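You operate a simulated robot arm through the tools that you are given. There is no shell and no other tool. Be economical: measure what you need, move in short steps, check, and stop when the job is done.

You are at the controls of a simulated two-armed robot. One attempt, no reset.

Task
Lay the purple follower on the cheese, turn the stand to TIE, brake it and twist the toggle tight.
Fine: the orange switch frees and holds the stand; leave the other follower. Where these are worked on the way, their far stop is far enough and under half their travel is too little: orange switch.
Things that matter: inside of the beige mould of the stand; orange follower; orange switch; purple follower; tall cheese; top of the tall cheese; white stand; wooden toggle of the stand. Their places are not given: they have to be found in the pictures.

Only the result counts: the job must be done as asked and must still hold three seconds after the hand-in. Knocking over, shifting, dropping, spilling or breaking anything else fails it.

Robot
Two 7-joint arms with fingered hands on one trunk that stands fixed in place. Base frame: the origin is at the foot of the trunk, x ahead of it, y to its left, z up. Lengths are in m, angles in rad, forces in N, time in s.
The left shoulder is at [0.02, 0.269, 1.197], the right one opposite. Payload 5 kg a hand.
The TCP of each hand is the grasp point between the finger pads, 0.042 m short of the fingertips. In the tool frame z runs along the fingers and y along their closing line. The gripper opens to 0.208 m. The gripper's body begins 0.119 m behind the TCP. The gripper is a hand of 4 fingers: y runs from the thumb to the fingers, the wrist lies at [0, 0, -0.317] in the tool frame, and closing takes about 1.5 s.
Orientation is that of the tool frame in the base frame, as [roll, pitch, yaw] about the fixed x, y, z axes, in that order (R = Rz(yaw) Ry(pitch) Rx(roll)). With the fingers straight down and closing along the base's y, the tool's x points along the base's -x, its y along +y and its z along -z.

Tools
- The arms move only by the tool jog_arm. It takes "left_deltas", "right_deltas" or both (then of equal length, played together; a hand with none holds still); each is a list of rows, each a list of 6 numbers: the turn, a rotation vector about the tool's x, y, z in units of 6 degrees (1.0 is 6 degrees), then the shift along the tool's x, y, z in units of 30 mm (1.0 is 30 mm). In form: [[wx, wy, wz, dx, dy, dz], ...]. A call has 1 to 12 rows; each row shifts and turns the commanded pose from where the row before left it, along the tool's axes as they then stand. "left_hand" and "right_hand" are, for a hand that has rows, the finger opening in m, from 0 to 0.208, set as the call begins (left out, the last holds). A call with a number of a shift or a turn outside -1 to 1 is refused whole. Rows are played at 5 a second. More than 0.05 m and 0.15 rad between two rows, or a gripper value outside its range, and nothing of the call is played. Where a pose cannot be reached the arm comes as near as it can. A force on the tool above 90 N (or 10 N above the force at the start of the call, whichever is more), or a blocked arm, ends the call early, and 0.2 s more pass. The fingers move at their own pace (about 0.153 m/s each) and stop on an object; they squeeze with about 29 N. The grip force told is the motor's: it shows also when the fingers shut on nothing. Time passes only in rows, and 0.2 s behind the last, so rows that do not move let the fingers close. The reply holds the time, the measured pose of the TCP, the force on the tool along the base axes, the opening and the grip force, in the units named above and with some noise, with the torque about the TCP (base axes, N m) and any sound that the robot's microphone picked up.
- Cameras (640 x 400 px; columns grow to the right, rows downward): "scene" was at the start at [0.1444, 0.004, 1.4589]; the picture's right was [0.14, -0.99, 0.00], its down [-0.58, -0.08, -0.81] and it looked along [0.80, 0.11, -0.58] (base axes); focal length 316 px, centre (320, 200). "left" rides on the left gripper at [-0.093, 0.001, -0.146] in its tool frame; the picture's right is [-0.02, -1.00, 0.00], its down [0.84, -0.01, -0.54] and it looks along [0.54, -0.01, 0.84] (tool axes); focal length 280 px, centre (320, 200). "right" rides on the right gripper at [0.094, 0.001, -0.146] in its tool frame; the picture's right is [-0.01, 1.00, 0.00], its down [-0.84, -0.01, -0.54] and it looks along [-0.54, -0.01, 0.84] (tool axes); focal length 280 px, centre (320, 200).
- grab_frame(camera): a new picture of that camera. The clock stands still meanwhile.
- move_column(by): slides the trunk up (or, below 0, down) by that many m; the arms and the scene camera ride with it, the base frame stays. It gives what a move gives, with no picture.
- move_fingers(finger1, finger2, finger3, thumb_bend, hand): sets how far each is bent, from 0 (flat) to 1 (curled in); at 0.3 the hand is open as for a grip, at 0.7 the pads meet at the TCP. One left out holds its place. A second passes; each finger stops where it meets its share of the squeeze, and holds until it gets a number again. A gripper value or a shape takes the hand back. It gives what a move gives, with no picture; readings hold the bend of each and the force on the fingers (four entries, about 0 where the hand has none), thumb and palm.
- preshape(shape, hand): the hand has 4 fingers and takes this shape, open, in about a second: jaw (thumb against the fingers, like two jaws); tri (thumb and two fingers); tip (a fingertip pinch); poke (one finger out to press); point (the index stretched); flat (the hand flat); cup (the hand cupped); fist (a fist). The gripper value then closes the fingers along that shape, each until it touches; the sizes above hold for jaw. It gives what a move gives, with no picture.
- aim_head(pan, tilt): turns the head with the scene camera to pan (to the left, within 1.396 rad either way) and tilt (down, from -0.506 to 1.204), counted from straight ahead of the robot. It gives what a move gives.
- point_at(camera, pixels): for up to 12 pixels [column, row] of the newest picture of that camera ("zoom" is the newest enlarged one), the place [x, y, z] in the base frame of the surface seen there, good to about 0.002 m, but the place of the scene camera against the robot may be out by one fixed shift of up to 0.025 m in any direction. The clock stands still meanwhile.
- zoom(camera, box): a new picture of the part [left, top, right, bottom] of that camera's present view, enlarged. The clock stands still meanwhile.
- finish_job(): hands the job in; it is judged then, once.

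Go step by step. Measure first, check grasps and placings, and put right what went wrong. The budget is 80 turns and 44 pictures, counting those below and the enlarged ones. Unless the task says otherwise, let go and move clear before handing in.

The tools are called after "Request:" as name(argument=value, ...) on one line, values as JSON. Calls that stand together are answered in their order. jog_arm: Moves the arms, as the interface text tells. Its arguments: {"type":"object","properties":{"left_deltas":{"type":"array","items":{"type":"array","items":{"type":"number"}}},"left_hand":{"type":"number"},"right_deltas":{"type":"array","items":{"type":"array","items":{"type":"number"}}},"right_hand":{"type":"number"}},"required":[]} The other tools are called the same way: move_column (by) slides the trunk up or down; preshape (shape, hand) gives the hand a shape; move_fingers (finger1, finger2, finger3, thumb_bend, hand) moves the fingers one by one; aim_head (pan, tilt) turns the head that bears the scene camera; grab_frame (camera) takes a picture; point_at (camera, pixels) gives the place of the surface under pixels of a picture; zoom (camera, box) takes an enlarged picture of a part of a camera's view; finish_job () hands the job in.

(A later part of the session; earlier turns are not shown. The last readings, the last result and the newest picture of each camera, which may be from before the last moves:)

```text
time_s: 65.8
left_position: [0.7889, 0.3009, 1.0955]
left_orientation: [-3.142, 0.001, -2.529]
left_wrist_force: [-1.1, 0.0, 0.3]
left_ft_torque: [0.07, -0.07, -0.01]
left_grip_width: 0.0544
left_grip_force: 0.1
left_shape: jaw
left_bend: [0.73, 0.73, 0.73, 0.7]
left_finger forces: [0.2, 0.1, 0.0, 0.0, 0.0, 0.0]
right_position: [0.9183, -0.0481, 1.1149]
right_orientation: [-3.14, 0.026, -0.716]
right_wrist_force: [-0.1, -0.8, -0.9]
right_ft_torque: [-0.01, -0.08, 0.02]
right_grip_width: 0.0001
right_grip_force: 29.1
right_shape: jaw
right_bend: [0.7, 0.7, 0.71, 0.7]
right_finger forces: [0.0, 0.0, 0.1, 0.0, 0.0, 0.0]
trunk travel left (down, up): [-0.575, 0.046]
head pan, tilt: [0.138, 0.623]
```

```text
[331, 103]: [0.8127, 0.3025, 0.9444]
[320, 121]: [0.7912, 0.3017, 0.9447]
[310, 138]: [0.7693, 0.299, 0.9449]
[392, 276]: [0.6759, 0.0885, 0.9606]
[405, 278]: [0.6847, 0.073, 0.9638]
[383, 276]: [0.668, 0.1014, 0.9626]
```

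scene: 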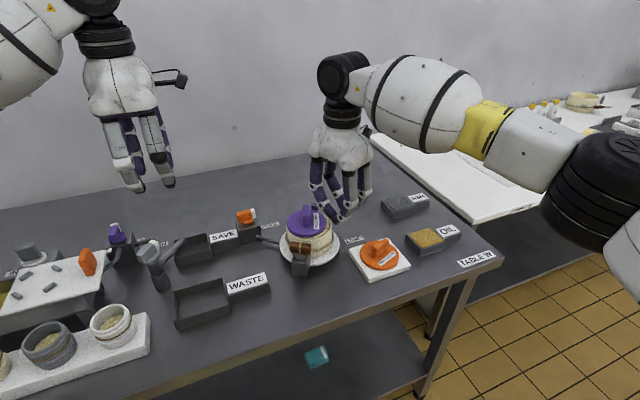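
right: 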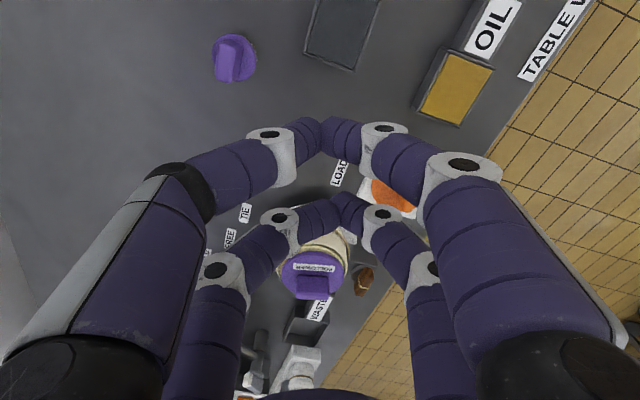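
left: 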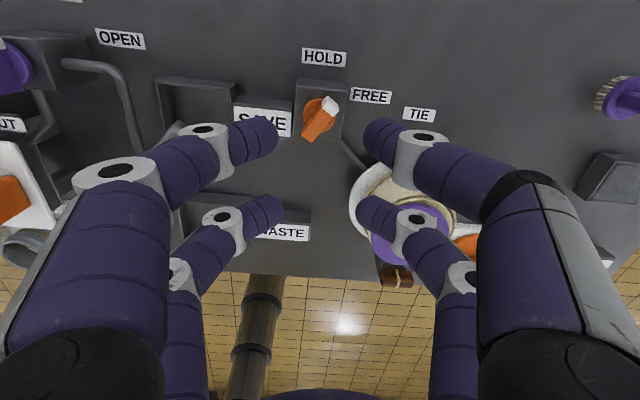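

The handle is at 4.6° and HOLD is at about 31°. I'll align the hand, regrip and twist the remainder.

Request:
jog_arm(left_deltas=[[0, 0, 1, 0, 0, 0], [0, 0, 1, 0, 0, 0], [0, 0, 1, 0, 0, 0], [0, 0, 1, 0, 0, 0], [0, 0, 1.0, 0, 0, 0], [0, 0, 0.07, -0.08, 0, 0], [0, 0, 0, 0, 0, 1], [0, 0, 0, 0, 0, 1], [0, 0, 0, 0, 0, 1], [0, 0, 0, 0, 0, 1], [0, 0, 0, 0, 0, 0.33], [0, 0, 0, 0, 0, 0]])

Request:
jog_arm(left_deltas=[[0, 0, 0, 0, 0, 0], [0, 0, 0, 0, 0, 0], [0, 0, 0, 0, 0, 0], [0, 0, 0, 0, 0, 0]], left_hand=0.0)

Request:
jog_arm(left_deltas=[[0, 0, -1, 0, 0, 0], [0, 0, -1, 0, 0, 0], [0, 0, -1, 0, 0, 0], [0, 0, -1, 0, 0, 0], [0, 0, -1, 0, 0, 0], [0, 0, -0.4, 0, 0, 0], [0, 0, 0, 0, 0, 0]])

```text
time_s: 68.4
left_position: [0.7929, 0.3017, 0.9631]
left_orientation: [3.141, 0.003, -3.058]
left_wrist_force: [0.3, 0.2, 0.4]
left_ft_torque: [0.01, 0.01, -0.02]
left_grip_width: 0.0549
left_grip_force: 0.0
left_shape: jaw
left_bend: [0.73, 0.73, 0.73, 0.7]
left_finger forces: [0.1, 0.0, 0.0, 0.0, 0.1, 0.0]
right_position: [0.9174, -0.0476, 1.1133]
right_orientation: [-3.139, 0.027, -0.715]
right_wrist_force: [0.1, -0.4, 0.3]
right_ft_torque: [0.01, 0.0, -0.04]
right_grip_width: 0.0
right_grip_force: 29.3
right_shape: jaw
right_bend: [0.7, 0.7, 0.71, 0.7]
right_finger forces: [0.1, 0.0, 0.1, 0.0, 0.1, 0.0]
trunk travel left (down, up): [-0.575, 0.046]
head pan, tilt: [0.138, 0.623]
```

```text
time_s: 69.4
left_position: [0.7928, 0.3007, 0.9629]
left_orientation: [3.141, 0.0, -3.059]
left_wrist_force: [1.4, 6.1, -6.2]
left_ft_torque: [0.21, -0.07, 0.01]
left_grip_width: 0.0035
left_grip_force: 29.0
left_shape: jaw
left_bend: [0.71, 0.72, 0.7, 0.71]
left_finger forces: [0.0, 24.7, 25.5, 0.1, 0.0, 0.0]
right_position: [0.9192, -0.0479, 1.1128]
right_orientation: [-3.139, 0.028, -0.714]
right_wrist_force: [-0.7, -0.4, 0.0]
right_ft_torque: [-0.01, -0.01, 0.03]
right_grip_width: 0.0
right_grip_force: 29.1
right_shape: jaw
right_bend: [0.7, 0.7, 0.71, 0.7]
right_finger forces: [0.0, 0.0, 0.0, 0.1, 0.1, 0.0]
trunk travel left (down, up): [-0.575, 0.046]
head pan, tilt: [0.138, 0.623]
```

```text
time_s: 71.0
left_position: [0.7919, 0.3021, 0.964]
left_orientation: [3.14, 0.001, -2.49]
left_wrist_force: [4.6, 20.7, -7.0]
left_ft_torque: [0.63, -0.13, -0.1]
left_grip_width: 0.0034
left_grip_force: 29.4
left_shape: jaw
left_bend: [0.71, 0.72, 0.7, 0.71]
left_finger forces: [0.0, 26.6, 21.8, 0.0, 0.0, 0.0]
right_position: [0.9187, -0.0475, 1.1129]
right_orientation: [3.14, 0.025, -0.716]
right_wrist_force: [-0.4, -0.3, -0.5]
right_ft_torque: [0.0, 0.01, -0.01]
right_grip_width: 0.0
right_grip_force: 29.3
right_shape: jaw
right_bend: [0.7, 0.7, 0.71, 0.7]
right_finger forces: [0.0, 0.0, 0.0, 0.1, 0.0, 0.0]
trunk travel left (down, up): [-0.575, 0.046]
head pan, tilt: [0.138, 0.623]
```

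I'll release, lift and check the switch. The toggle should also be in this view.

Request:
jog_arm(left_deltas=[[0, 0, 0, 0, 0, 0], [0, 0, 0, 0, 0, 0], [0, 0, 0, 0, 0, -0.5], [0, 0, 0, 0, 0, -1], [0, 0, 0, 0, 0, -1], [0, 0, 0, 0, 0, -1], [0, 0, 0, 0, 0, -1], [0, 0, 0, 0, 0, -1]], left_hand=0.055)

Request:
grab_frame(camera="left")

```text
time_s: 72.8
left_position: [0.7912, 0.3, 1.1293]
left_orientation: [-3.142, 0.001, -2.496]
left_wrist_force: [-1.5, 0.2, -0.4]
left_ft_torque: [0.07, -0.06, 0.02]
left_grip_width: 0.0547
left_grip_force: 0.1
left_shape: jaw
left_bend: [0.73, 0.73, 0.73, 0.7]
left_finger forces: [0.0, 0.0, 0.1, 0.0, 0.0, 0.1]
right_position: [0.9177, -0.0481, 1.1143]
right_orientation: [-3.139, 0.025, -0.716]
right_wrist_force: [-0.2, -0.7, 0.9]
right_ft_torque: [0.04, -0.05, 0.02]
right_grip_width: 0.0
right_grip_force: 29.1
right_shape: jaw
right_bend: [0.7, 0.7, 0.71, 0.7]
right_finger forces: [0.1, 0.1, 0.0, 0.1, 0.0, 0.0]
trunk travel left (down, up): [-0.575, 0.046]
head pan, tilt: [0.138, 0.623]
```

```text
4 pictures are left
```

left: 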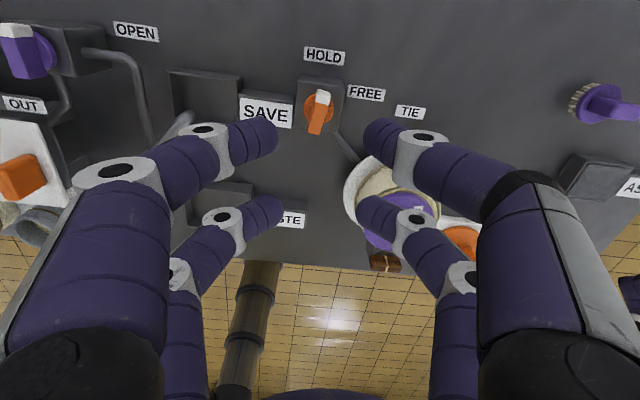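

Request:
point_at(camera="left", pixels=[[324, 94], [319, 112], [313, 131], [323, 55], [378, 262], [390, 264], [371, 261], [410, 112]])

```text
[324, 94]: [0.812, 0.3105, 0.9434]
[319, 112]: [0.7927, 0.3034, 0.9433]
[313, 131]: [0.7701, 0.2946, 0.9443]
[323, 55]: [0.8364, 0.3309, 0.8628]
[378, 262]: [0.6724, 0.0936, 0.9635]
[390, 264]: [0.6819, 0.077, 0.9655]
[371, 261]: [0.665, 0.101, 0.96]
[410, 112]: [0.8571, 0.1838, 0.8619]
```

The handle is at 21°, about 11° short of its original HOLD stop. I'll realign, regrip a bit deeper and twist past it.

Request:
jog_arm(left_deltas=[[0, 0, 1, 0, 0, 0], [0, 0, 1, 0, 0, 0], [0, 0, 0.7, -0.03, 0.08, 0], [0, 0, 0, 0, 0, 1], [0, 0, 0, 0, 0, 1], [0, 0, 0, 0, 0, 1], [0, 0, 0, 0, 0, 1], [0, 0, 0, 0, 0, 1], [0, 0, 0, 0, 0, 0.5], [0, 0, 0, 0, 0, 0]])

Request:
jog_arm(left_deltas=[[0, 0, 0, 0, 0, 0.06], [0, 0, 0, 0, 0, 0], [0, 0, 0, 0, 0, 0], [0, 0, 0, 0, 0, 0]], left_hand=0.0)

Request:
jog_arm(left_deltas=[[0, 0, -1, 0, 0, 0], [0, 0, -1, 0, 0, 0], [0, 0, -1, 0, 0, 0], [0, 0, -1, 0, 0, 0], [0, 0, 0, 0, 0, 0]])

```text
time_s: 75.0
left_position: [0.7933, 0.3041, 0.9646]
left_orientation: [3.141, 0.003, -2.776]
left_wrist_force: [-0.5, -0.3, -0.6]
left_ft_torque: [0.03, -0.01, -0.04]
left_grip_width: 0.0543
left_grip_force: 0.0
left_shape: jaw
left_bend: [0.73, 0.73, 0.73, 0.7]
left_finger forces: [0.0, 0.1, 0.1, 0.1, 0.0, 0.0]
right_position: [0.9198, -0.0482, 1.1135]
right_orientation: [-3.139, 0.028, -0.715]
right_wrist_force: [-0.2, -0.4, -0.7]
right_ft_torque: [0.02, 0.02, 0.02]
right_grip_width: 0.0
right_grip_force: 29.1
right_shape: jaw
right_bend: [0.7, 0.7, 0.71, 0.7]
right_finger forces: [0.0, 0.0, 0.1, 0.1, 0.0, 0.0]
trunk travel left (down, up): [-0.575, 0.046]
head pan, tilt: [0.138, 0.623]
```

```text
time_s: 76.0
left_position: [0.7926, 0.3034, 0.9639]
left_orientation: [3.141, 0.0, -2.776]
left_wrist_force: [0.3, 6.4, -0.8]
left_ft_torque: [0.15, 0.11, -0.02]
left_grip_width: 0.0034
left_grip_force: 29.0
left_shape: jaw
left_bend: [0.71, 0.71, 0.71, 0.71]
left_finger forces: [0.0, 28.6, 29.1, 0.1, 0.0, 0.1]
right_position: [0.9195, -0.0487, 1.1127]
right_orientation: [-3.141, 0.027, -0.715]
right_wrist_force: [0.2, -0.4, -0.2]
right_ft_torque: [0.02, 0.03, -0.02]
right_grip_width: 0.0
right_grip_force: 29.1
right_shape: jaw
right_bend: [0.7, 0.7, 0.71, 0.7]
right_finger forces: [0.0, 0.1, 0.0, 0.1, 0.0, 0.0]
trunk travel left (down, up): [-0.575, 0.046]
head pan, tilt: [0.138, 0.623]
```

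```text
time_s: 77.2
left_position: [0.7907, 0.3035, 0.9627]
left_orientation: [3.14, -0.001, -2.356]
left_wrist_force: [-10.7, 8.8, -1.2]
left_ft_torque: [0.5, 0.33, -0.43]
left_grip_width: 0.0032
left_grip_force: 28.4
left_shape: jaw
left_bend: [0.71, 0.71, 0.71, 0.71]
left_finger forces: [0.0, 32.2, 20.5, 0.0, 0.1, 0.0]
right_position: [0.9179, -0.0474, 1.1143]
right_orientation: [-3.14, 0.027, -0.715]
right_wrist_force: [0.3, 0.6, -0.2]
right_ft_torque: [0.02, -0.02, 0.02]
right_grip_width: 0.0002
right_grip_force: 29.0
right_shape: jaw
right_bend: [0.7, 0.7, 0.71, 0.7]
right_finger forces: [0.0, 0.0, 0.0, 0.0, 0.0, 0.0]
trunk travel left (down, up): [-0.575, 0.046]
head pan, tilt: [0.138, 0.623]
```

The torque rose to −0.43 N·m, so the switch is at its stop. I'll release, retreat the left hand and bring the right hand over the toggle, near (0.668,0.080).

Request:
jog_arm(left_deltas=[[0, 0, 0, 0, 0, 0], [0, 0, 0, 0, 0, 0], [0, 0, 0, 0, 0, -0.5], [0, 0, 0, 0, 0, -1], [0, 0, 0, 0, 0, -1], [0, 0, 0, 0, 0, -1], [0, 0, 0, 0, 0, -1], [0, 0, 0, 0, 1, -1], [0, 0, 0, 0, 1, 0], [0, 0, 0, 0, 1, 0], [0, 0, 0, 0, 1, 0]], left_hand=0.055)

Request:
jog_arm(right_deltas=[[0, 0.26, 0.9, 0, 0, 0], [0, 0, 0.95, 0, 0, 0], [0, 0, 0.95, -0.8, 0.48, 0], [0, 0, 0, -0.8, 0.48, 0], [0, 0, 0, -0.8, 0.48, 0], [0, 0, 0, -0.8, 0.48, 0], [0, 0, 0, -0.8, 0.48, 0], [0, 0, 0, -0.8, 0.48, 0], [0, 0, 0, -0.8, 0.48, 0], [0, 0, 0, -0.8, 0.48, 0], [0, 0, 0, -0.8, 0.48, 0], [0, 0, 0, -0.8, 0.48, 0]])

Request:
jog_arm(right_deltas=[[0, 0, 0, 0, 0, 0], [0, 0, 0, 0, 0, 0]], right_hand=0.06)

Request:
grab_frame(camera="right")

```text
time_s: 79.6
left_position: [0.7059, 0.3909, 1.1276]
left_orientation: [3.14, -0.002, -2.358]
left_wrist_force: [-0.5, 0.9, 0.6]
left_ft_torque: [-0.04, -0.07, -0.05]
left_grip_width: 0.0549
left_grip_force: 0.0
left_shape: jaw
left_bend: [0.73, 0.73, 0.73, 0.7]
left_finger forces: [0.1, 0.0, 0.0, 0.0, 0.0, 0.1]
right_position: [0.9187, -0.0472, 1.1136]
right_orientation: [-3.139, 0.026, -0.715]
right_wrist_force: [-0.8, 0.6, -0.4]
right_ft_torque: [-0.07, -0.01, 0.01]
right_grip_width: 0.0001
right_grip_force: 28.9
right_shape: jaw
right_bend: [0.7, 0.7, 0.71, 0.7]
right_finger forces: [0.0, 0.0, 0.1, 0.0, 0.0, 0.0]
trunk travel left (down, up): [-0.575, 0.046]
head pan, tilt: [0.138, 0.623]
```

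```text
time_s: 82.4
left_position: [0.7058, 0.3879, 1.1289]
left_orientation: [-3.141, 0.003, -2.359]
left_wrist_force: [-1.6, -1.4, 0.7]
left_ft_torque: [0.15, -0.17, -0.02]
left_grip_width: 0.0549
left_grip_force: 0.0
left_shape: jaw
left_bend: [0.73, 0.73, 0.73, 0.7]
left_finger forces: [0.0, 0.0, 0.0, 0.0, 0.1, 0.0]
right_position: [0.9103, -0.0456, 1.1685]
right_orientation: [-3.119, 0.04, -1.118]
right_wrist_force: [-0.4, -1.0, -0.3]
right_ft_torque: [0.08, -0.1, 0.02]
right_grip_width: 0.0001
right_grip_force: 29.1
right_shape: jaw
right_bend: [0.7, 0.7, 0.71, 0.7]
right_finger forces: [0.0, 0.0, 0.0, 0.0, 0.0, 0.1]
right hand out of reach, approached as far as the arm can: row 3, 4, 5, 6, 7, 8, 9, 10, 11, 12
trunk travel left (down, up): [-0.575, 0.046]
head pan, tilt: [0.138, 0.623]
stopped in row 12 (right hand): the arm was blocked; the commanded pose is now the measured one
```

```text
time_s: 83.0
left_position: [0.7077, 0.3893, 1.1283]
left_orientation: [-3.141, -0.001, -2.357]
left_wrist_force: [-0.3, 1.0, 0.1]
left_ft_torque: [-0.01, 0.06, -0.02]
left_grip_width: 0.0548
left_grip_force: 0.1
left_shape: jaw
left_bend: [0.73, 0.73, 0.73, 0.7]
left_finger forces: [0.0, 0.0, 0.0, 0.0, 0.1, 0.0]
right_position: [0.912, -0.0449, 1.1691]
right_orientation: [-3.12, 0.038, -1.119]
right_wrist_force: [0.4, 0.9, -0.2]
right_ft_torque: [-0.04, 0.05, 0.01]
right_grip_width: 0.0594
right_grip_force: 0.0
right_shape: jaw
right_bend: [0.73, 0.74, 0.73, 0.7]
right_finger forces: [0.0, 0.1, 0.0, 0.0, 0.0, 0.1]
trunk travel left (down, up): [-0.575, 0.046]
head pan, tilt: [0.138, 0.623]
```

```text
3 pictures are left
```

right: 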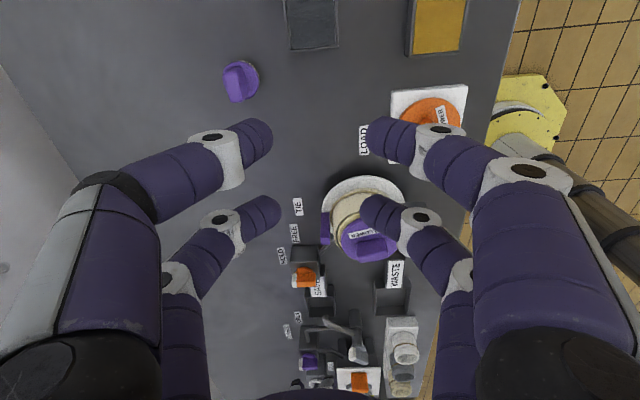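

The arm got stuck near its reach limit, but this view shows the post and the switch. I'll measure those and pull the hand back toward the robot.

Request:
point_at(camera="right", pixels=[[325, 220], [325, 232], [325, 241], [311, 278], [295, 278], [304, 278], [298, 206], [370, 245], [345, 245], [399, 240]])

Request:
jog_arm(right_deltas=[[0, 0, 0, -0.2, 0.5, 0], [0, 0, 0, -0.2, 0.5, 0], [0, 0, 0, -0.3, 0.6, 0], [0, 0, 0, -0.3, 0.6, 0]])

```text
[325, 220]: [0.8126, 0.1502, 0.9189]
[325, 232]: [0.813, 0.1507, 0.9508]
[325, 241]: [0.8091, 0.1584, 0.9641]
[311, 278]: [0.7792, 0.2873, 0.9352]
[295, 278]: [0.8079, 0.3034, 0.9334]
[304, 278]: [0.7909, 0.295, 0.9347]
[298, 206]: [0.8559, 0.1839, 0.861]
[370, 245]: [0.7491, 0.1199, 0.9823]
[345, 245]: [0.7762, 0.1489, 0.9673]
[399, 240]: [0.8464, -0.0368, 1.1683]
```

```text
time_s: 84.0
left_position: [0.7076, 0.389, 1.1269]
left_orientation: [-3.14, 0.0, -2.358]
left_wrist_force: [0.2, 0.8, 0.3]
left_ft_torque: [0.04, 0.0, 0.02]
left_grip_width: 0.055
left_grip_force: 0.0
left_shape: jaw
left_bend: [0.73, 0.73, 0.73, 0.7]
left_finger forces: [0.0, 0.0, 0.0, 0.0, 0.1, 0.1]
right_position: [0.9024, -0.0433, 1.1796]
right_orientation: [-3.133, 0.044, -1.135]
right_wrist_force: [-0.4, 1.0, 0.6]
right_ft_torque: [0.01, 0.0, 0.01]
right_grip_width: 0.0594
right_grip_force: 0.0
right_shape: jaw
right_bend: [0.73, 0.74, 0.73, 0.7]
right_finger forces: [0.0, 0.0, 0.0, 0.0, 0.0, 0.1]
right hand out of reach, approached as far as the arm can: row 1, 2, 3, 4
trunk travel left (down, up): [-0.575, 0.046]
head pan, tilt: [0.138, 0.623]
```

The post reads about 30° and the switch 29°, so the stand is at TIE and braked. The right arm is overstretched (wrist about 0.95 m from the shoulder), so I'll go lower and back in.

Request:
jog_arm(right_deltas=[[0, 0, 0, 0, 0, 1], [0, 0, 0, 0, 0, 1], [0, 0, 0, 0, 0, 0.5], [0, 0, 0, -0.2, 0.5, 0], [0, 0, 0, -0.2, 0.5, 0], [0, 0, 0, 0, 0, 0]])

```text
time_s: 85.6
left_position: [0.7062, 0.3877, 1.1273]
left_orientation: [-3.141, 0.001, -2.358]
left_wrist_force: [0.3, -1.7, -0.3]
left_ft_torque: [0.2, -0.02, 0.0]
left_grip_width: 0.0546
left_grip_force: 0.1
left_shape: jaw
left_bend: [0.73, 0.73, 0.73, 0.7]
left_finger forces: [0.1, 0.1, 0.0, 0.0, 0.0, 0.1]
right_position: [0.9213, -0.0413, 1.1253]
right_orientation: [-3.122, 0.046, -1.154]
right_wrist_force: [0.1, -0.5, 0.0]
right_ft_torque: [0.05, 0.0, 0.02]
right_grip_width: 0.0595
right_grip_force: 0.2
right_shape: jaw
right_bend: [0.73, 0.74, 0.73, 0.7]
right_finger forces: [0.0, 0.1, 0.1, 0.0, 0.0, 0.1]
right hand out of reach, approached as far as the arm can: row 1, 2, 3, 4, 5
trunk travel left (down, up): [-0.575, 0.046]
head pan, tilt: [0.138, 0.623]
stopped in row 6 (right hand): the arm was blocked; the commanded pose is now the measured one
```

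The wrist stays about 0.96 m from the shoulder, so the elbow is locked straight. I'll try to break this with a sideways and inward move and a small turn.

Request:
jog_arm(right_deltas=[[0, 0, -0.5, 0.8, 0.9, 0], [0, 0, -0.5, 0.8, 0.9, 0], [0, 0, -0.5, 0.8, 0.9, 0], [0, 0, -0.5, 0.8, 0.9, 0], [0, 0, 0, 0.8, 0.9, 0], [0, 0, 0, 0.8, 0.9, 0]])

```text
time_s: 87.0
left_position: [0.7083, 0.3877, 1.1278]
left_orientation: [3.141, 0.0, -2.358]
left_wrist_force: [-0.7, -1.3, 0.6]
left_ft_torque: [0.14, 0.01, 0.01]
left_grip_width: 0.0548
left_grip_force: 0.1
left_shape: jaw
left_bend: [0.73, 0.73, 0.73, 0.7]
left_finger forces: [0.0, 0.1, 0.1, 0.0, 0.0, 0.0]
right_position: [0.9541, -0.1978, 1.1419]
right_orientation: [-3.117, 0.041, -0.936]
right_wrist_force: [0.2, 0.1, -0.5]
right_ft_torque: [-0.05, -0.03, 0.02]
right_grip_width: 0.0595
right_grip_force: 0.0
right_shape: jaw
right_bend: [0.73, 0.74, 0.73, 0.7]
right_finger forces: [0.0, 0.0, 0.1, 0.1, 0.0, 0.0]
right hand out of reach, approached as far as the arm can: row 1, 2, 3, 4, 5, 6
trunk travel left (down, up): [-0.575, 0.046]
head pan, tilt: [0.138, 0.623]
```

The arm is still straight. I'll command further inward along −x and see.

Request:
jog_arm(right_deltas=[[0, 0, 0, -0.58, 0.81, 0], [0, 0, 0, -0.58, 0.81, 0], [0, 0, 0, -0.58, 0.81, 0], [0, 0, 0, -0.58, 0.81, 0], [0, 0, 0, -0.58, 0.81, 0], [0, 0, 0, -0.58, 0.81, 0], [0, 0, 0, -0.58, 0.81, 0], [0, 0, 0, -0.58, 0.81, 0]])

```text
time_s: 88.8
left_position: [0.7078, 0.389, 1.1265]
left_orientation: [-3.141, 0.0, -2.358]
left_wrist_force: [1.0, -0.1, 0.4]
left_ft_torque: [-0.02, 0.04, -0.01]
left_grip_width: 0.0551
left_grip_force: 0.1
left_shape: jaw
left_bend: [0.73, 0.73, 0.73, 0.7]
left_finger forces: [0.0, 0.0, 0.0, 0.1, 0.0, 0.1]
right_position: [0.9426, -0.183, 1.1687]
right_orientation: [-3.119, 0.043, -0.939]
right_wrist_force: [0.6, 1.0, -0.4]
right_ft_torque: [-0.03, 0.0, 0.01]
right_grip_width: 0.0596
right_grip_force: 0.0
right_shape: jaw
right_bend: [0.73, 0.74, 0.73, 0.7]
right_finger forces: [0.1, 0.1, 0.0, 0.0, 0.0, 0.1]
right hand out of reach, approached as far as the arm can: row 1, 2, 3, 4, 5, 6, 7, 8
trunk travel left (down, up): [-0.575, 0.046]
head pan, tilt: [0.138, 0.623]
```

The right arm is stuck straight but harmlessly clear, so the left arm will do the toggle. The bar lies at about 122°, so I'll turn the left hand to yaw 2.13 and bring it over.

Request:
jog_arm(left_deltas=[[0, 0, 1, 0, 0, 0], [0, 0, 1, 0, 0, 0], [0, 0, 1, 0, 0, 0], [0, 0, 1, 0, 0, 0], [0, 0, 1, 0, 0, 0], [0, 0, 1, 0, 0, 0], [0, 0, 1, 0, 0, 0], [0, 0, 1, 0, 0, 0], [0, 0, 1, 0, 0, 0], [0, 0, 1, 0, 0, 0], [0, 0, 1, 0, 0, 0], [0, 0, 1, 0, 0, 0]])

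Request:
jog_arm(left_deltas=[[0, 0, 1, 0, 0, 0], [0, 0, 1, 0, 0, 0], [0, 0, 1, 0, 0, 0], [0, 0, 1, 0, 0, 0], [0, 0, 1, 0, 0, 0], [0, 0, 0.1, 0, 0, 0]])

Request:
jog_arm(left_deltas=[[0, 0, 0, -0.8, -0.66, 0], [0, 0, 0, -0.8, -0.66, 0], [0, 0, 0, -0.8, -0.66, 0], [0, 0, 0, -0.8, -0.66, 0], [0, 0, 0, -0.8, -0.66, 0], [0, 0, 0, -0.8, -0.66, 0], [0, 0, 0, -0.8, -0.66, 0], [0, 0, 0, -0.8, -0.66, 0]])

```text
time_s: 91.4
left_position: [0.7067, 0.3893, 1.1284]
left_orientation: [-3.141, -0.002, 2.67]
left_wrist_force: [-0.4, -0.5, 0.7]
left_ft_torque: [0.01, -0.03, 0.04]
left_grip_width: 0.0548
left_grip_force: 0.0
left_shape: jaw
left_bend: [0.73, 0.73, 0.73, 0.7]
left_finger forces: [0.0, 0.0, 0.0, 0.0, 0.1, 0.0]
right_position: [0.9437, -0.1824, 1.1676]
right_orientation: [-3.118, 0.043, -0.938]
right_wrist_force: [-0.3, 0.3, -0.3]
right_ft_torque: [0.0, -0.01, -0.01]
right_grip_width: 0.0596
right_grip_force: 0.0
right_shape: jaw
right_bend: [0.73, 0.74, 0.73, 0.7]
right_finger forces: [0.1, 0.0, 0.0, 0.1, 0.1, 0.1]
trunk travel left (down, up): [-0.575, 0.046]
head pan, tilt: [0.138, 0.623]
```

```text
time_s: 92.8
left_position: [0.7073, 0.3888, 1.1272]
left_orientation: [-3.141, 0.0, 2.134]
left_wrist_force: [-0.2, 0.1, 0.5]
left_ft_torque: [0.0, 0.0, 0.01]
left_grip_width: 0.055
left_grip_force: 0.1
left_shape: jaw
left_bend: [0.73, 0.73, 0.73, 0.7]
left_finger forces: [0.0, 0.0, 0.0, 0.1, 0.0, 0.0]
right_position: [0.943, -0.1827, 1.1693]
right_orientation: [-3.118, 0.042, -0.937]
right_wrist_force: [0.4, 0.3, -1.0]
right_ft_torque: [-0.03, 0.0, 0.0]
right_grip_width: 0.0593
right_grip_force: 0.0
right_shape: jaw
right_bend: [0.73, 0.74, 0.73, 0.7]
right_finger forces: [0.0, 0.0, 0.0, 0.0, 0.0, 0.0]
trunk travel left (down, up): [-0.575, 0.046]
head pan, tilt: [0.138, 0.623]
```

```text
time_s: 94.6
left_position: [0.6752, 0.1422, 1.1265]
left_orientation: [-3.141, -0.001, 2.133]
left_wrist_force: [0.0, -0.5, -1.4]
left_ft_torque: [0.03, 0.03, -0.01]
left_grip_width: 0.0549
left_grip_force: 0.0
left_shape: jaw
left_bend: [0.73, 0.73, 0.73, 0.7]
left_finger forces: [0.0, 0.0, 0.0, 0.0, 0.0, 0.0]
right_position: [0.9435, -0.1839, 1.1673]
right_orientation: [-3.117, 0.043, -0.939]
right_wrist_force: [-1.4, -2.0, 0.6]
right_ft_torque: [0.22, 0.01, -0.05]
right_grip_width: 0.0596
right_grip_force: 0.1
right_shape: jaw
right_bend: [0.73, 0.74, 0.73, 0.7]
right_finger forces: [0.0, 0.0, 0.0, 0.0, 0.0, 0.0]
trunk travel left (down, up): [-0.575, 0.046]
head pan, tilt: [0.138, 0.623]
```

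Only about 6 cm remains. I'll finish the approach and move the right arm further right.

Request:
jog_arm(right_deltas=[[0, 0, 0, 0.81, 0.59, 0], [0, 0, 0, 0.81, 0.59, 0], [0, 0, 0, 0.81, 0.59, 0], [0, 0, 0, 0.81, 0.59, 0], [0, 0, 0, 0.81, 0.59, 0]])

Request:
jog_arm(left_deltas=[[0, 0, 0, -0.81, -0.65, 0], [0, 0, 0, -0.82, -0.65, 0], [0, 0, 0, 0, 0, 1], [0, 0, 0, 0, 0, 0]])

Request:
grab_frame(camera="left")

```text
time_s: 95.8
left_position: [0.6772, 0.141, 1.1278]
left_orientation: [-3.14, 0.001, 2.135]
left_wrist_force: [0.1, -1.7, 0.7]
left_ft_torque: [0.14, 0.0, -0.02]
left_grip_width: 0.0548
left_grip_force: 0.1
left_shape: jaw
left_bend: [0.73, 0.73, 0.73, 0.7]
left_finger forces: [0.1, 0.0, 0.1, 0.0, 0.1, 0.1]
right_position: [0.9572, -0.3309, 1.1654]
right_orientation: [-3.116, 0.041, -0.937]
right_wrist_force: [-0.3, -0.6, -0.6]
right_ft_torque: [0.03, -0.02, 0.02]
right_grip_width: 0.0594
right_grip_force: 0.1
right_shape: jaw
right_bend: [0.73, 0.74, 0.73, 0.7]
right_finger forces: [0.0, 0.1, 0.1, 0.1, 0.1, 0.1]
right hand out of reach, approached as far as the arm can: row 1, 2, 3, 5
trunk travel left (down, up): [-0.575, 0.046]
head pan, tilt: [0.138, 0.623]
```

```text
time_s: 96.8
left_position: [0.6681, 0.0792, 1.0982]
left_orientation: [-3.141, -0.001, 2.137]
left_wrist_force: [0.6, -0.1, 1.3]
left_ft_torque: [0.07, -0.07, -0.01]
left_grip_width: 0.0549
left_grip_force: 0.0
left_shape: jaw
left_bend: [0.73, 0.73, 0.73, 0.7]
left_finger forces: [0.0, 0.0, 0.0, 0.0, 0.0, 0.1]
right_position: [0.9571, -0.3322, 1.1668]
right_orientation: [-3.118, 0.042, -0.939]
right_wrist_force: [-1.0, -0.5, 0.3]
right_ft_torque: [0.08, -0.09, -0.01]
right_grip_width: 0.0599
right_grip_force: 0.1
right_shape: jaw
right_bend: [0.73, 0.74, 0.73, 0.7]
right_finger forces: [0.0, 0.0, 0.1, 0.0, 0.0, 0.0]
trunk travel left (down, up): [-0.575, 0.046]
head pan, tilt: [0.138, 0.623]
```

```text
2 pictures are left
```

left: 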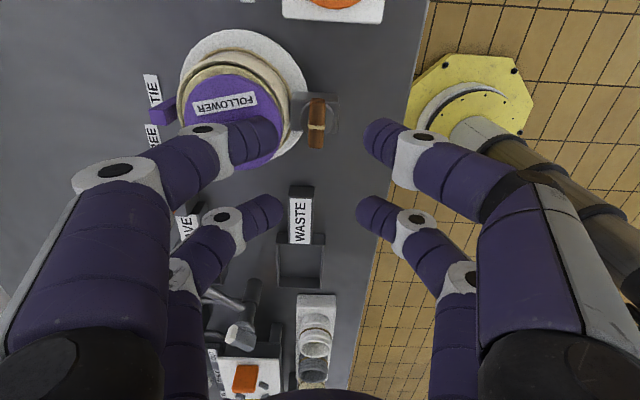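

The toggle bar at (317,124) is aligned with the tool x axis. I'll measure it and its surroundings exactly.

Request:
point_at(camera="left", pixels=[[317, 102], [317, 113], [316, 124], [316, 136], [316, 147], [309, 124], [323, 124], [330, 105], [300, 115], [305, 138], [328, 128], [306, 102]])

Request:
point_at(camera="left", pixels=[[180, 108], [286, 100], [293, 95], [230, 75], [168, 112], [154, 90], [155, 138], [236, 65], [300, 80], [225, 32]])

```text
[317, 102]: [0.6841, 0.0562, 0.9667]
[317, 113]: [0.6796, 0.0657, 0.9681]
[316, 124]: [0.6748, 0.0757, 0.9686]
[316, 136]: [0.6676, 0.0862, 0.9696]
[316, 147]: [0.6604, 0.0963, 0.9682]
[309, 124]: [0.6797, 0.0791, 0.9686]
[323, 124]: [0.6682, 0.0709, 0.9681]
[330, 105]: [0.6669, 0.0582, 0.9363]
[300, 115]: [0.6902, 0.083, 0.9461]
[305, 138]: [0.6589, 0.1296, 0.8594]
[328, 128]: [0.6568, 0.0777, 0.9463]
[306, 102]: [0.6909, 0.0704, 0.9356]
```

```text
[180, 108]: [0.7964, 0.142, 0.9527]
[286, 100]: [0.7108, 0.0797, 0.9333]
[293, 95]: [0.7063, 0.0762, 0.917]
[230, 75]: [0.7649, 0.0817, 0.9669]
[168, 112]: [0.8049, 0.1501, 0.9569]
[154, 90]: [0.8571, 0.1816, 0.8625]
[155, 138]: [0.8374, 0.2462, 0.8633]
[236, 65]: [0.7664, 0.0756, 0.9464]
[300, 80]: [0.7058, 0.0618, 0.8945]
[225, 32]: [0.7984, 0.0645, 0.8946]
```

The bar is centred at (0.6725,0.076), lies at 120.6° and has its top at 0.969. I'll narrow to 0.03, lower so the tips stay above the mould rim, and grip.

Request:
jog_arm(left_deltas=[[0, 0, 0.3, -0.16, 0.09, 0], [0, 0, 0, 0, 0, 0], [0, 0, 0, 0, 0, 1], [0, 0, 0, 0, 0, 1], [0, 0, 0, 0, 0, 0.9], [0, 0, 0, 0, 0, 0.44], [0, 0, 0, 0, 0, 0]], left_hand=0.032)

Request:
jog_arm(left_deltas=[[0, 0, 0, 0, 0, 0], [0, 0, 0, 0, 0, 0], [0, 0, 0, 0, 0, 0], [0, 0, 0, 0, 0, 0]], left_hand=0.0)

```text
time_s: 98.4
left_position: [0.6743, 0.0766, 0.9963]
left_orientation: [3.141, 0.001, 2.104]
left_wrist_force: [-1.6, -0.3, 1.3]
left_ft_torque: [0.07, 0.03, 0.01]
left_grip_width: 0.0324
left_grip_force: 0.2
left_shape: jaw
left_bend: [0.73, 0.73, 0.73, 0.7]
left_finger forces: [0.0, 0.8, 0.0, 0.0, 0.1, 0.0]
right_position: [0.9571, -0.3305, 1.1663]
right_orientation: [-3.117, 0.042, -0.937]
right_wrist_force: [-0.4, 0.6, 0.6]
right_ft_torque: [0.01, 0.01, -0.01]
right_grip_width: 0.0595
right_grip_force: 0.0
right_shape: jaw
right_bend: [0.73, 0.74, 0.73, 0.7]
right_finger forces: [0.0, 0.0, 0.0, 0.0, 0.0, 0.0]
trunk travel left (down, up): [-0.575, 0.046]
head pan, tilt: [0.138, 0.623]
```

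```text
time_s: 99.4
left_position: [0.6745, 0.0777, 0.9952]
left_orientation: [-3.141, 0.001, 2.104]
left_wrist_force: [0.2, -0.3, -9.2]
left_ft_torque: [0.01, 0.0, 0.02]
left_grip_width: 0.0064
left_grip_force: 28.4
left_shape: jaw
left_bend: [0.71, 0.71, 0.71, 0.7]
left_finger forces: [22.5, 26.1, 26.7, 0.0, 20.6, 0.0]
right_position: [0.9585, -0.3285, 1.1653]
right_orientation: [-3.118, 0.043, -0.936]
right_wrist_force: [-0.7, 0.5, 0.5]
right_ft_torque: [-0.01, 0.0, -0.01]
right_grip_width: 0.0597
right_grip_force: 0.0
right_shape: jaw
right_bend: [0.73, 0.74, 0.73, 0.7]
right_finger forces: [0.0, 0.0, 0.1, 0.1, 0.0, 0.0]
trunk travel left (down, up): [-0.575, 0.046]
head pan, tilt: [0.138, 0.623]
```

All four fingers hold the bar. I'll twist clockwise in steps and watch the torque.

Request:
jog_arm(left_deltas=[[0, 0, 1, 0, 0, 0], [0, 0, 1, 0, 0, 0], [0, 0, 1, 0, 0, 0]])

Request:
jog_arm(left_deltas=[[0, 0, 1, 0, 0, 0], [0, 0, 1, 0, 0, 0], [0, 0, 1, 0, 0, 0]])

Request:
jog_arm(left_deltas=[[0, 0, 1, 0, 0, 0], [0, 0, 1, 0, 0, 0], [0, 0, 1, 0, 0, 0]])

```text
time_s: 100.2
left_position: [0.6743, 0.0772, 0.9967]
left_orientation: [3.141, 0.0, 1.787]
left_wrist_force: [-5.3, -1.0, -12.7]
left_ft_torque: [-0.04, 0.14, 0.06]
left_grip_width: 0.006
left_grip_force: 28.5
left_shape: jaw
left_bend: [0.71, 0.71, 0.71, 0.7]
left_finger forces: [21.7, 26.1, 29.7, 0.0, 21.3, 0.0]
right_position: [0.9582, -0.3306, 1.1656]
right_orientation: [-3.115, 0.041, -0.937]
right_wrist_force: [0.7, -0.7, -0.5]
right_ft_torque: [0.02, 0.01, -0.02]
right_grip_width: 0.0596
right_grip_force: 0.1
right_shape: jaw
right_bend: [0.73, 0.74, 0.73, 0.7]
right_finger forces: [0.0, 0.0, 0.0, 0.0, 0.0, 0.0]
trunk travel left (down, up): [-0.575, 0.046]
head pan, tilt: [0.138, 0.623]
```

```text
time_s: 101.0
left_position: [0.6735, 0.0777, 0.9972]
left_orientation: [3.14, 0.0, 1.473]
left_wrist_force: [-7.5, -2.8, -15.4]
left_ft_torque: [0.01, 0.24, 0.08]
left_grip_width: 0.0059
left_grip_force: 28.9
left_shape: jaw
left_bend: [0.71, 0.71, 0.71, 0.7]
left_finger forces: [21.8, 25.5, 30.5, 0.0, 22.2, 0.0]
right_position: [0.9576, -0.3296, 1.1654]
right_orientation: [-3.118, 0.041, -0.938]
right_wrist_force: [-0.4, 0.4, -0.5]
right_ft_torque: [0.01, -0.01, -0.02]
right_grip_width: 0.0593
right_grip_force: 0.0
right_shape: jaw
right_bend: [0.73, 0.74, 0.73, 0.7]
right_finger forces: [0.0, 0.1, 0.1, 0.0, 0.1, 0.0]
trunk travel left (down, up): [-0.575, 0.046]
head pan, tilt: [0.138, 0.623]
```

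```text
time_s: 101.8
left_position: [0.6742, 0.0776, 0.9977]
left_orientation: [3.141, 0.001, 1.159]
left_wrist_force: [-7.6, -0.9, -13.8]
left_ft_torque: [0.44, -0.04, 0.31]
left_grip_width: 0.0054
left_grip_force: 28.3
left_shape: jaw
left_bend: [0.71, 0.71, 0.67, 0.7]
left_finger forces: [22.0, 54.8, 28.5, 0.0, 23.4, 0.0]
right_position: [0.9567, -0.3309, 1.1645]
right_orientation: [-3.118, 0.042, -0.937]
right_wrist_force: [0.2, 0.8, -0.1]
right_ft_torque: [0.02, 0.02, -0.01]
right_grip_width: 0.0595
right_grip_force: 0.0
right_shape: jaw
right_bend: [0.73, 0.74, 0.73, 0.7]
right_finger forces: [0.0, 0.0, 0.1, 0.1, 0.0, 0.0]
trunk travel left (down, up): [-0.575, 0.046]
head pan, tilt: [0.138, 0.623]
```

At 54° of twist the torque rose to 0.31 N·m with finger 2 loaded to 55 N. That may be the toggle tightening or a finger touching the mould, so I'll raise 3 mm to tell which.

Request:
jog_arm(left_deltas=[[0, 0, 0, 0, 0, -0.1], [0, 0, 0, 0, 0, 0]])

```text
time_s: 102.4
left_position: [0.6738, 0.0768, 0.9986]
left_orientation: [-3.139, 0.0, 1.161]
left_wrist_force: [-9.9, -3.5, -34.9]
left_ft_torque: [0.01, 0.26, 0.15]
left_grip_width: 0.0049
left_grip_force: 28.8
left_shape: jaw
left_bend: [0.71, 0.71, 0.67, 0.7]
left_finger forces: [20.4, 33.3, 26.9, 0.0, 21.8, 0.0]
right_position: [0.9582, -0.331, 1.1648]
right_orientation: [-3.118, 0.043, -0.937]
right_wrist_force: [0.3, 0.1, 0.2]
right_ft_torque: [0.0, 0.01, -0.01]
right_grip_width: 0.0598
right_grip_force: 0.0
right_shape: jaw
right_bend: [0.73, 0.74, 0.73, 0.7]
right_finger forces: [0.1, 0.1, 0.1, 0.0, 0.0, 0.0]
trunk travel left (down, up): [-0.575, 0.046]
head pan, tilt: [0.138, 0.623]
```

Raising relieved the load, so it was finger contact with the rim. The grip still holds, so I'll continue clockwise in small steps.

Request:
jog_arm(left_deltas=[[0, 0, 1, 0, 0, 0], [0, 0, 1, 0, 0, 0]])

Request:
jog_arm(left_deltas=[[0, 0, 1, 0, 0, 0], [0, 0, 0, 0, 0, 0]])

```text
time_s: 103.0
left_position: [0.6763, 0.078, 1.0059]
left_orientation: [3.133, -0.002, 0.953]
left_wrist_force: [2.1, -0.6, 5.8]
left_ft_torque: [0.0, -0.13, -0.02]
left_grip_width: 0.0035
left_grip_force: 28.9
left_shape: jaw
left_bend: [0.71, 0.72, 0.71, 0.71]
left_finger forces: [0.0, 0.1, 0.0, 0.0, 0.0, 0.1]
right_position: [0.9566, -0.3301, 1.1678]
right_orientation: [-3.116, 0.042, -0.937]
right_wrist_force: [-0.8, 0.2, 1.2]
right_ft_torque: [0.03, -0.16, 0.01]
right_grip_width: 0.0596
right_grip_force: 0.1
right_shape: jaw
right_bend: [0.73, 0.74, 0.73, 0.7]
right_finger forces: [0.0, 0.0, 0.0, 0.0, 0.0, 0.0]
trunk travel left (down, up): [-0.575, 0.046]
head pan, tilt: [0.138, 0.623]
```

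```text
time_s: 103.6
left_position: [0.6753, 0.0774, 1.0047]
left_orientation: [3.139, -0.002, 0.848]
left_wrist_force: [10.1, 5.2, 28.0]
left_ft_torque: [-0.12, -0.23, 0.04]
left_grip_width: 0.0045
left_grip_force: 29.2
left_shape: jaw
left_bend: [0.71, 0.72, 0.71, 0.71]
left_finger forces: [0.1, 0.0, 0.0, 0.0, 0.0, 0.0]
right_position: [0.9561, -0.3296, 1.1669]
right_orientation: [-3.118, 0.04, -0.939]
right_wrist_force: [0.2, -0.1, 0.6]
right_ft_torque: [-0.01, 0.03, -0.01]
right_grip_width: 0.0599
right_grip_force: 0.1
right_shape: jaw
right_bend: [0.73, 0.74, 0.73, 0.7]
right_finger forces: [0.0, 0.0, 0.1, 0.0, 0.0, 0.1]
trunk travel left (down, up): [-0.575, 0.046]
head pan, tilt: [0.138, 0.623]
```

The fingers slipped off the top of the bar. I'll lift, open and look.

Request:
jog_arm(left_deltas=[[0, 0, 0, 0, 0, -0.5], [0, 0, 0, 0, 0, -1], [0, 0, 0, 0, 0, -1], [0, 0, 0, 0, 0, -1], [0, 0, 0, 0, 0, 0]])

Request:
jog_arm(left_deltas=[[0, 0, 0, 0, 0, 0], [0, 0, 0, 0, 0, 0]], left_hand=0.055)

Request:
grab_frame(camera="left")

```text
time_s: 104.8
left_position: [0.6747, 0.0769, 1.105]
left_orientation: [-3.14, -0.001, 0.85]
left_wrist_force: [0.0, -1.1, -0.4]
left_ft_torque: [0.01, 0.01, 0.02]
left_grip_width: 0.0038
left_grip_force: 28.6
left_shape: jaw
left_bend: [0.71, 0.72, 0.71, 0.71]
left_finger forces: [0.1, 0.1, 0.1, 0.0, 0.1, 0.0]
right_position: [0.9586, -0.3302, 1.1638]
right_orientation: [-3.117, 0.041, -0.936]
right_wrist_force: [0.8, 0.8, -0.3]
right_ft_torque: [0.02, -0.01, -0.02]
right_grip_width: 0.0595
right_grip_force: 0.1
right_shape: jaw
right_bend: [0.73, 0.74, 0.73, 0.7]
right_finger forces: [0.0, 0.1, 0.0, 0.0, 0.0, 0.0]
trunk travel left (down, up): [-0.575, 0.046]
head pan, tilt: [0.138, 0.623]
```

```text
time_s: 105.4
left_position: [0.6741, 0.0764, 1.1055]
left_orientation: [3.141, 0.0, 0.846]
left_wrist_force: [0.2, 0.8, 0.0]
left_ft_torque: [0.0, -0.01, -0.03]
left_grip_width: 0.0546
left_grip_force: 0.1
left_shape: jaw
left_bend: [0.73, 0.73, 0.73, 0.7]
left_finger forces: [0.0, 0.0, 0.0, 0.0, 0.1, 0.0]
right_position: [0.9571, -0.3297, 1.1658]
right_orientation: [-3.116, 0.04, -0.937]
right_wrist_force: [-0.2, 0.3, 0.0]
right_ft_torque: [0.04, -0.06, 0.01]
right_grip_width: 0.0593
right_grip_force: 0.0
right_shape: jaw
right_bend: [0.73, 0.74, 0.73, 0.7]
right_finger forces: [0.0, 0.1, 0.0, 0.1, 0.1, 0.0]
trunk travel left (down, up): [-0.575, 0.046]
head pan, tilt: [0.138, 0.623]
```

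```text
1 pictures are left
```

left: 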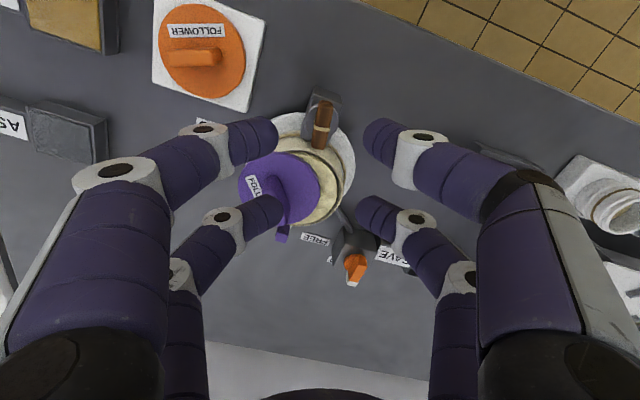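

The bar now leans toward the mould at (322,125), and the follower looks shifted toward image left. I'll measure everything.

Request:
point_at(camera="left", pixels=[[326, 104], [323, 124], [319, 146], [283, 238], [283, 230], [355, 258], [352, 280], [282, 154], [318, 187], [243, 180], [310, 168], [316, 205]])

Request:
point_at(camera="left", pixels=[[340, 190], [343, 170], [330, 205], [300, 150], [310, 143], [330, 165], [285, 190], [275, 175], [354, 165], [328, 150], [320, 220], [336, 180]])

```text
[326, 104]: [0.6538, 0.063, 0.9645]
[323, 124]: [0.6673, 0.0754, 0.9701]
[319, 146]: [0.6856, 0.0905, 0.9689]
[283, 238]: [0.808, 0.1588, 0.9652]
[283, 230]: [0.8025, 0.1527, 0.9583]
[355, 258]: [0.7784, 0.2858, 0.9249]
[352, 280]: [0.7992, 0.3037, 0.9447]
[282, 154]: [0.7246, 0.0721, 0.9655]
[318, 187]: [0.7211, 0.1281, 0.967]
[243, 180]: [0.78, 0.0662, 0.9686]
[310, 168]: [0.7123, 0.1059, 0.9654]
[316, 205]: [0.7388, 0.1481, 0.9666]
```

```text
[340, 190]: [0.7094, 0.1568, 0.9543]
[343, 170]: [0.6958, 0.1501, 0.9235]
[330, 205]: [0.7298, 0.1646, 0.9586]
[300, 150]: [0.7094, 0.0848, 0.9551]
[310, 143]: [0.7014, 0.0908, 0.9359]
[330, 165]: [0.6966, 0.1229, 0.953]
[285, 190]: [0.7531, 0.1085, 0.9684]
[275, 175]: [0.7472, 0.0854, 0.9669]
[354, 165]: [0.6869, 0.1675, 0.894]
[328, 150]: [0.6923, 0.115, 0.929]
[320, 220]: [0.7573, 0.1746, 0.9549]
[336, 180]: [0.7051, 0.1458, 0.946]
```

The bar has turned about 80°, to 41°, with no stop felt. The follower was nudged about 20 mm toward −50°, and I'll recentre it at the end. First I'll regrip the toggle from the flipped orientation with the hand offset outward, so the fingers clear the mould.

Request:
jog_arm(left_deltas=[[0, 0, -1, 0, 0, -0.2], [0, 0, -1, 0, 0, 0], [0, 0, -1, 0, 0, 0], [0, 0, -1, 0, 0, 0], [0, 0, -1, 0, 0, 0], [0, 0, -1, 0, 0, 0], [0, 0, -1, 0, 0, 0], [0, 0, -1, 0, 0, 0], [0, 0, -1, 0, 0, 0], [0, 0, -1, 0, 0, 0], [0, 0, -1, 0, 0, 0], [0, 0, -1, 0, 0, 0]])

Request:
jog_arm(left_deltas=[[0, 0, -1, 0, 0, 0], [0, 0, -1, 0, 0, 0], [0, 0, -1, 0, 0, 0], [0, 0, -1, 0, 0, 0], [0, 0, -1, 0, 0, 0], [0, 0, -1, 0, 0, 0], [0, 0, -1, 0, 0, 0], [0, 0, -1, 0, 0, 0], [0, 0, -1, 0, 0, 0], [0, 0, -1, 0, 0, 0], [0, 0, -1, 0, 0, 0], [0, 0, -1, 0, 0, 0]])

Request:
jog_arm(left_deltas=[[0, 0, -1, 0, 0, 0], [0, 0, -1, 0, 0, 0], [0, 0, -1, 0, 0, 0], [0, 0, -1, 0, 0, 0], [0, 0, -0.7, 0, 0, 0], [0, 0, 0, 0, 0, 0]])

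```text
time_s: 108.0
left_position: [0.6752, 0.0768, 1.1109]
left_orientation: [-3.141, 0.0, 2.104]
left_wrist_force: [0.1, -0.2, -0.1]
left_ft_torque: [0.02, 0.03, -0.01]
left_grip_width: 0.0548
left_grip_force: 0.1
left_shape: jaw
left_bend: [0.73, 0.73, 0.73, 0.7]
left_finger forces: [0.0, 0.0, 0.1, 0.1, 0.0, 0.1]
right_position: [0.9575, -0.3302, 1.1657]
right_orientation: [-3.116, 0.043, -0.938]
right_wrist_force: [0.4, 0.5, 0.0]
right_ft_torque: [0.0, 0.0, -0.01]
right_grip_width: 0.0595
right_grip_force: 0.1
right_shape: jaw
right_bend: [0.73, 0.74, 0.73, 0.7]
right_finger forces: [0.0, 0.0, 0.0, 0.0, 0.0, 0.0]
trunk travel left (down, up): [-0.575, 0.046]
head pan, tilt: [0.138, 0.623]
```

```text
time_s: 110.6
left_position: [0.6741, 0.0778, 1.1118]
left_orientation: [3.141, 0.0, -2.921]
left_wrist_force: [1.1, -0.3, 0.1]
left_ft_torque: [0.02, -0.01, -0.03]
left_grip_width: 0.0545
left_grip_force: 0.0
left_shape: jaw
left_bend: [0.73, 0.73, 0.73, 0.7]
left_finger forces: [0.0, 0.0, 0.0, 0.1, 0.1, 0.0]
right_position: [0.9577, -0.3308, 1.1652]
right_orientation: [-3.116, 0.042, -0.937]
right_wrist_force: [0.8, 0.4, -0.5]
right_ft_torque: [0.01, 0.0, -0.01]
right_grip_width: 0.0598
right_grip_force: 0.0
right_shape: jaw
right_bend: [0.73, 0.74, 0.73, 0.7]
right_finger forces: [0.1, 0.1, 0.0, 0.0, 0.1, 0.0]
trunk travel left (down, up): [-0.575, 0.046]
head pan, tilt: [0.138, 0.623]
```

```text
time_s: 112.0
left_position: [0.673, 0.0769, 1.1108]
left_orientation: [-3.141, 0.0, -2.43]
left_wrist_force: [0.0, 0.3, 0.1]
left_ft_torque: [-0.03, 0.03, -0.04]
left_grip_width: 0.0547
left_grip_force: 0.0
left_shape: jaw
left_bend: [0.73, 0.73, 0.73, 0.7]
left_finger forces: [0.0, 0.1, 0.0, 0.0, 0.0, 0.0]
right_position: [0.9585, -0.3309, 1.1662]
right_orientation: [-3.117, 0.043, -0.938]
right_wrist_force: [-0.4, -0.4, -0.3]
right_ft_torque: [-0.02, -0.01, 0.03]
right_grip_width: 0.0597
right_grip_force: 0.1
right_shape: jaw
right_bend: [0.73, 0.74, 0.73, 0.7]
right_finger forces: [0.1, 0.0, 0.1, 0.1, 0.0, 0.0]
trunk travel left (down, up): [-0.575, 0.046]
head pan, tilt: [0.138, 0.623]
```

The flipped yaw is reached. I'll shift 2 cm outward along the bar, lower deeper and grip.

Request:
jog_arm(left_deltas=[[0, 0, 0, 0.72, 0.04, 0], [0, 0, 0, 0, 0, 1], [0, 0, 0, 0, 0, 1], [0, 0, 0, 0, 0, 1], [0, 0, 0, 0, 0, 0.6], [0, 0, 0, 0, 0, 0.36], [0, 0, 0, 0, 0, 0]], left_hand=0.036)

Request:
jog_arm(left_deltas=[[0, 0, 0, 0, 0, 0], [0, 0, 0, 0, 0, 0], [0, 0, 0, 0, 0, 0], [0, 0, 0, 0, 0, 0]], left_hand=0.0)

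```text
time_s: 113.6
left_position: [0.6561, 0.0641, 0.9928]
left_orientation: [3.141, 0.001, -2.432]
left_wrist_force: [0.8, -0.1, 0.7]
left_ft_torque: [0.01, -0.01, 0.0]
left_grip_width: 0.0363
left_grip_force: 0.1
left_shape: jaw
left_bend: [0.73, 0.73, 0.73, 0.7]
left_finger forces: [0.0, 0.1, 0.0, 0.0, 0.0, 0.1]
right_position: [0.9576, -0.3295, 1.1664]
right_orientation: [-3.116, 0.041, -0.937]
right_wrist_force: [0.2, -0.7, -0.5]
right_ft_torque: [0.03, -0.04, 0.0]
right_grip_width: 0.0595
right_grip_force: 0.0
right_shape: jaw
right_bend: [0.73, 0.74, 0.73, 0.7]
right_finger forces: [0.0, 0.0, 0.0, 0.0, 0.1, 0.0]
trunk travel left (down, up): [-0.575, 0.046]
head pan, tilt: [0.138, 0.623]
```

```text
time_s: 114.6
left_position: [0.658, 0.0648, 0.9919]
left_orientation: [-3.14, -0.001, -2.431]
left_wrist_force: [-0.6, -0.9, -3.2]
left_ft_torque: [-0.13, 0.12, 0.0]
left_grip_width: 0.0029
left_grip_force: 28.9
left_shape: jaw
left_bend: [0.71, 0.7, 0.7, 0.7]
left_finger forces: [25.2, 0.0, 0.1, 0.1, 25.2, 0.0]
right_position: [0.9585, -0.3312, 1.1657]
right_orientation: [-3.117, 0.043, -0.938]
right_wrist_force: [0.2, -0.4, 0.1]
right_ft_torque: [0.01, 0.0, 0.06]
right_grip_width: 0.0597
right_grip_force: 0.0
right_shape: jaw
right_bend: [0.73, 0.74, 0.73, 0.7]
right_finger forces: [0.0, 0.0, 0.1, 0.0, 0.1, 0.0]
trunk travel left (down, up): [-0.575, 0.046]
head pan, tilt: [0.138, 0.623]
```

One finger pair grips the bar near its axis at 25 N. I'll rotate about the toggle axis, 30° at a time.

Request:
jog_arm(left_deltas=[[0, 0, 1, 0, 0.064, 0], [0, 0, 1, 0, 0.064, 0], [0, 0, 1, 0, 0.064, 0], [0, 0, 1, 0, 0.064, 0], [0, 0, 1, 0, 0.064, 0]])

Request:
jog_arm(left_deltas=[[0, 0, 1, 0, 0.064, 0], [0, 0, 1, 0, 0.064, 0], [0, 0, 1, 0, 0.064, 0], [0, 0, 1, 0, 0.064, 0], [0, 0, 1, 0, 0.064, 0]])

```text
time_s: 115.8
left_position: [0.652, 0.073, 0.9921]
left_orientation: [-3.141, 0.001, -2.955]
left_wrist_force: [-1.6, 7.0, -1.5]
left_ft_torque: [0.2, 0.13, 0.21]
left_grip_width: 0.0025
left_grip_force: 28.7
left_shape: jaw
left_bend: [0.71, 0.7, 0.7, 0.7]
left_finger forces: [30.4, 0.1, 0.0, 0.0, 23.9, 0.0]
right_position: [0.9574, -0.3298, 1.1644]
right_orientation: [-3.116, 0.041, -0.937]
right_wrist_force: [0.2, -0.6, -0.8]
right_ft_torque: [0.03, -0.01, -0.01]
right_grip_width: 0.0595
right_grip_force: 0.0
right_shape: jaw
right_bend: [0.73, 0.74, 0.73, 0.7]
right_finger forces: [0.0, 0.0, 0.0, 0.1, 0.0, 0.0]
trunk travel left (down, up): [-0.575, 0.046]
head pan, tilt: [0.138, 0.623]
```

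```text
time_s: 117.0
left_position: [0.6498, 0.0841, 0.9926]
left_orientation: [3.14, -0.003, 2.804]
left_wrist_force: [-18.4, 27.6, -2.0]
left_ft_torque: [0.97, 0.59, 1.46]
left_grip_width: 0.0017
left_grip_force: 28.8
left_shape: jaw
left_bend: [0.71, 0.7, 0.7, 0.7]
left_finger forces: [50.0, 0.0, 0.0, 0.0, 23.3, 0.0]
right_position: [0.9578, -0.3282, 1.1666]
right_orientation: [-3.117, 0.04, -0.937]
right_wrist_force: [1.0, -0.1, -0.3]
right_ft_torque: [-0.02, -0.04, 0.0]
right_grip_width: 0.0598
right_grip_force: 0.1
right_shape: jaw
right_bend: [0.73, 0.74, 0.73, 0.7]
right_finger forces: [0.0, 0.0, 0.1, 0.1, 0.1, 0.1]
trunk travel left (down, up): [-0.575, 0.046]
head pan, tilt: [0.138, 0.623]
```

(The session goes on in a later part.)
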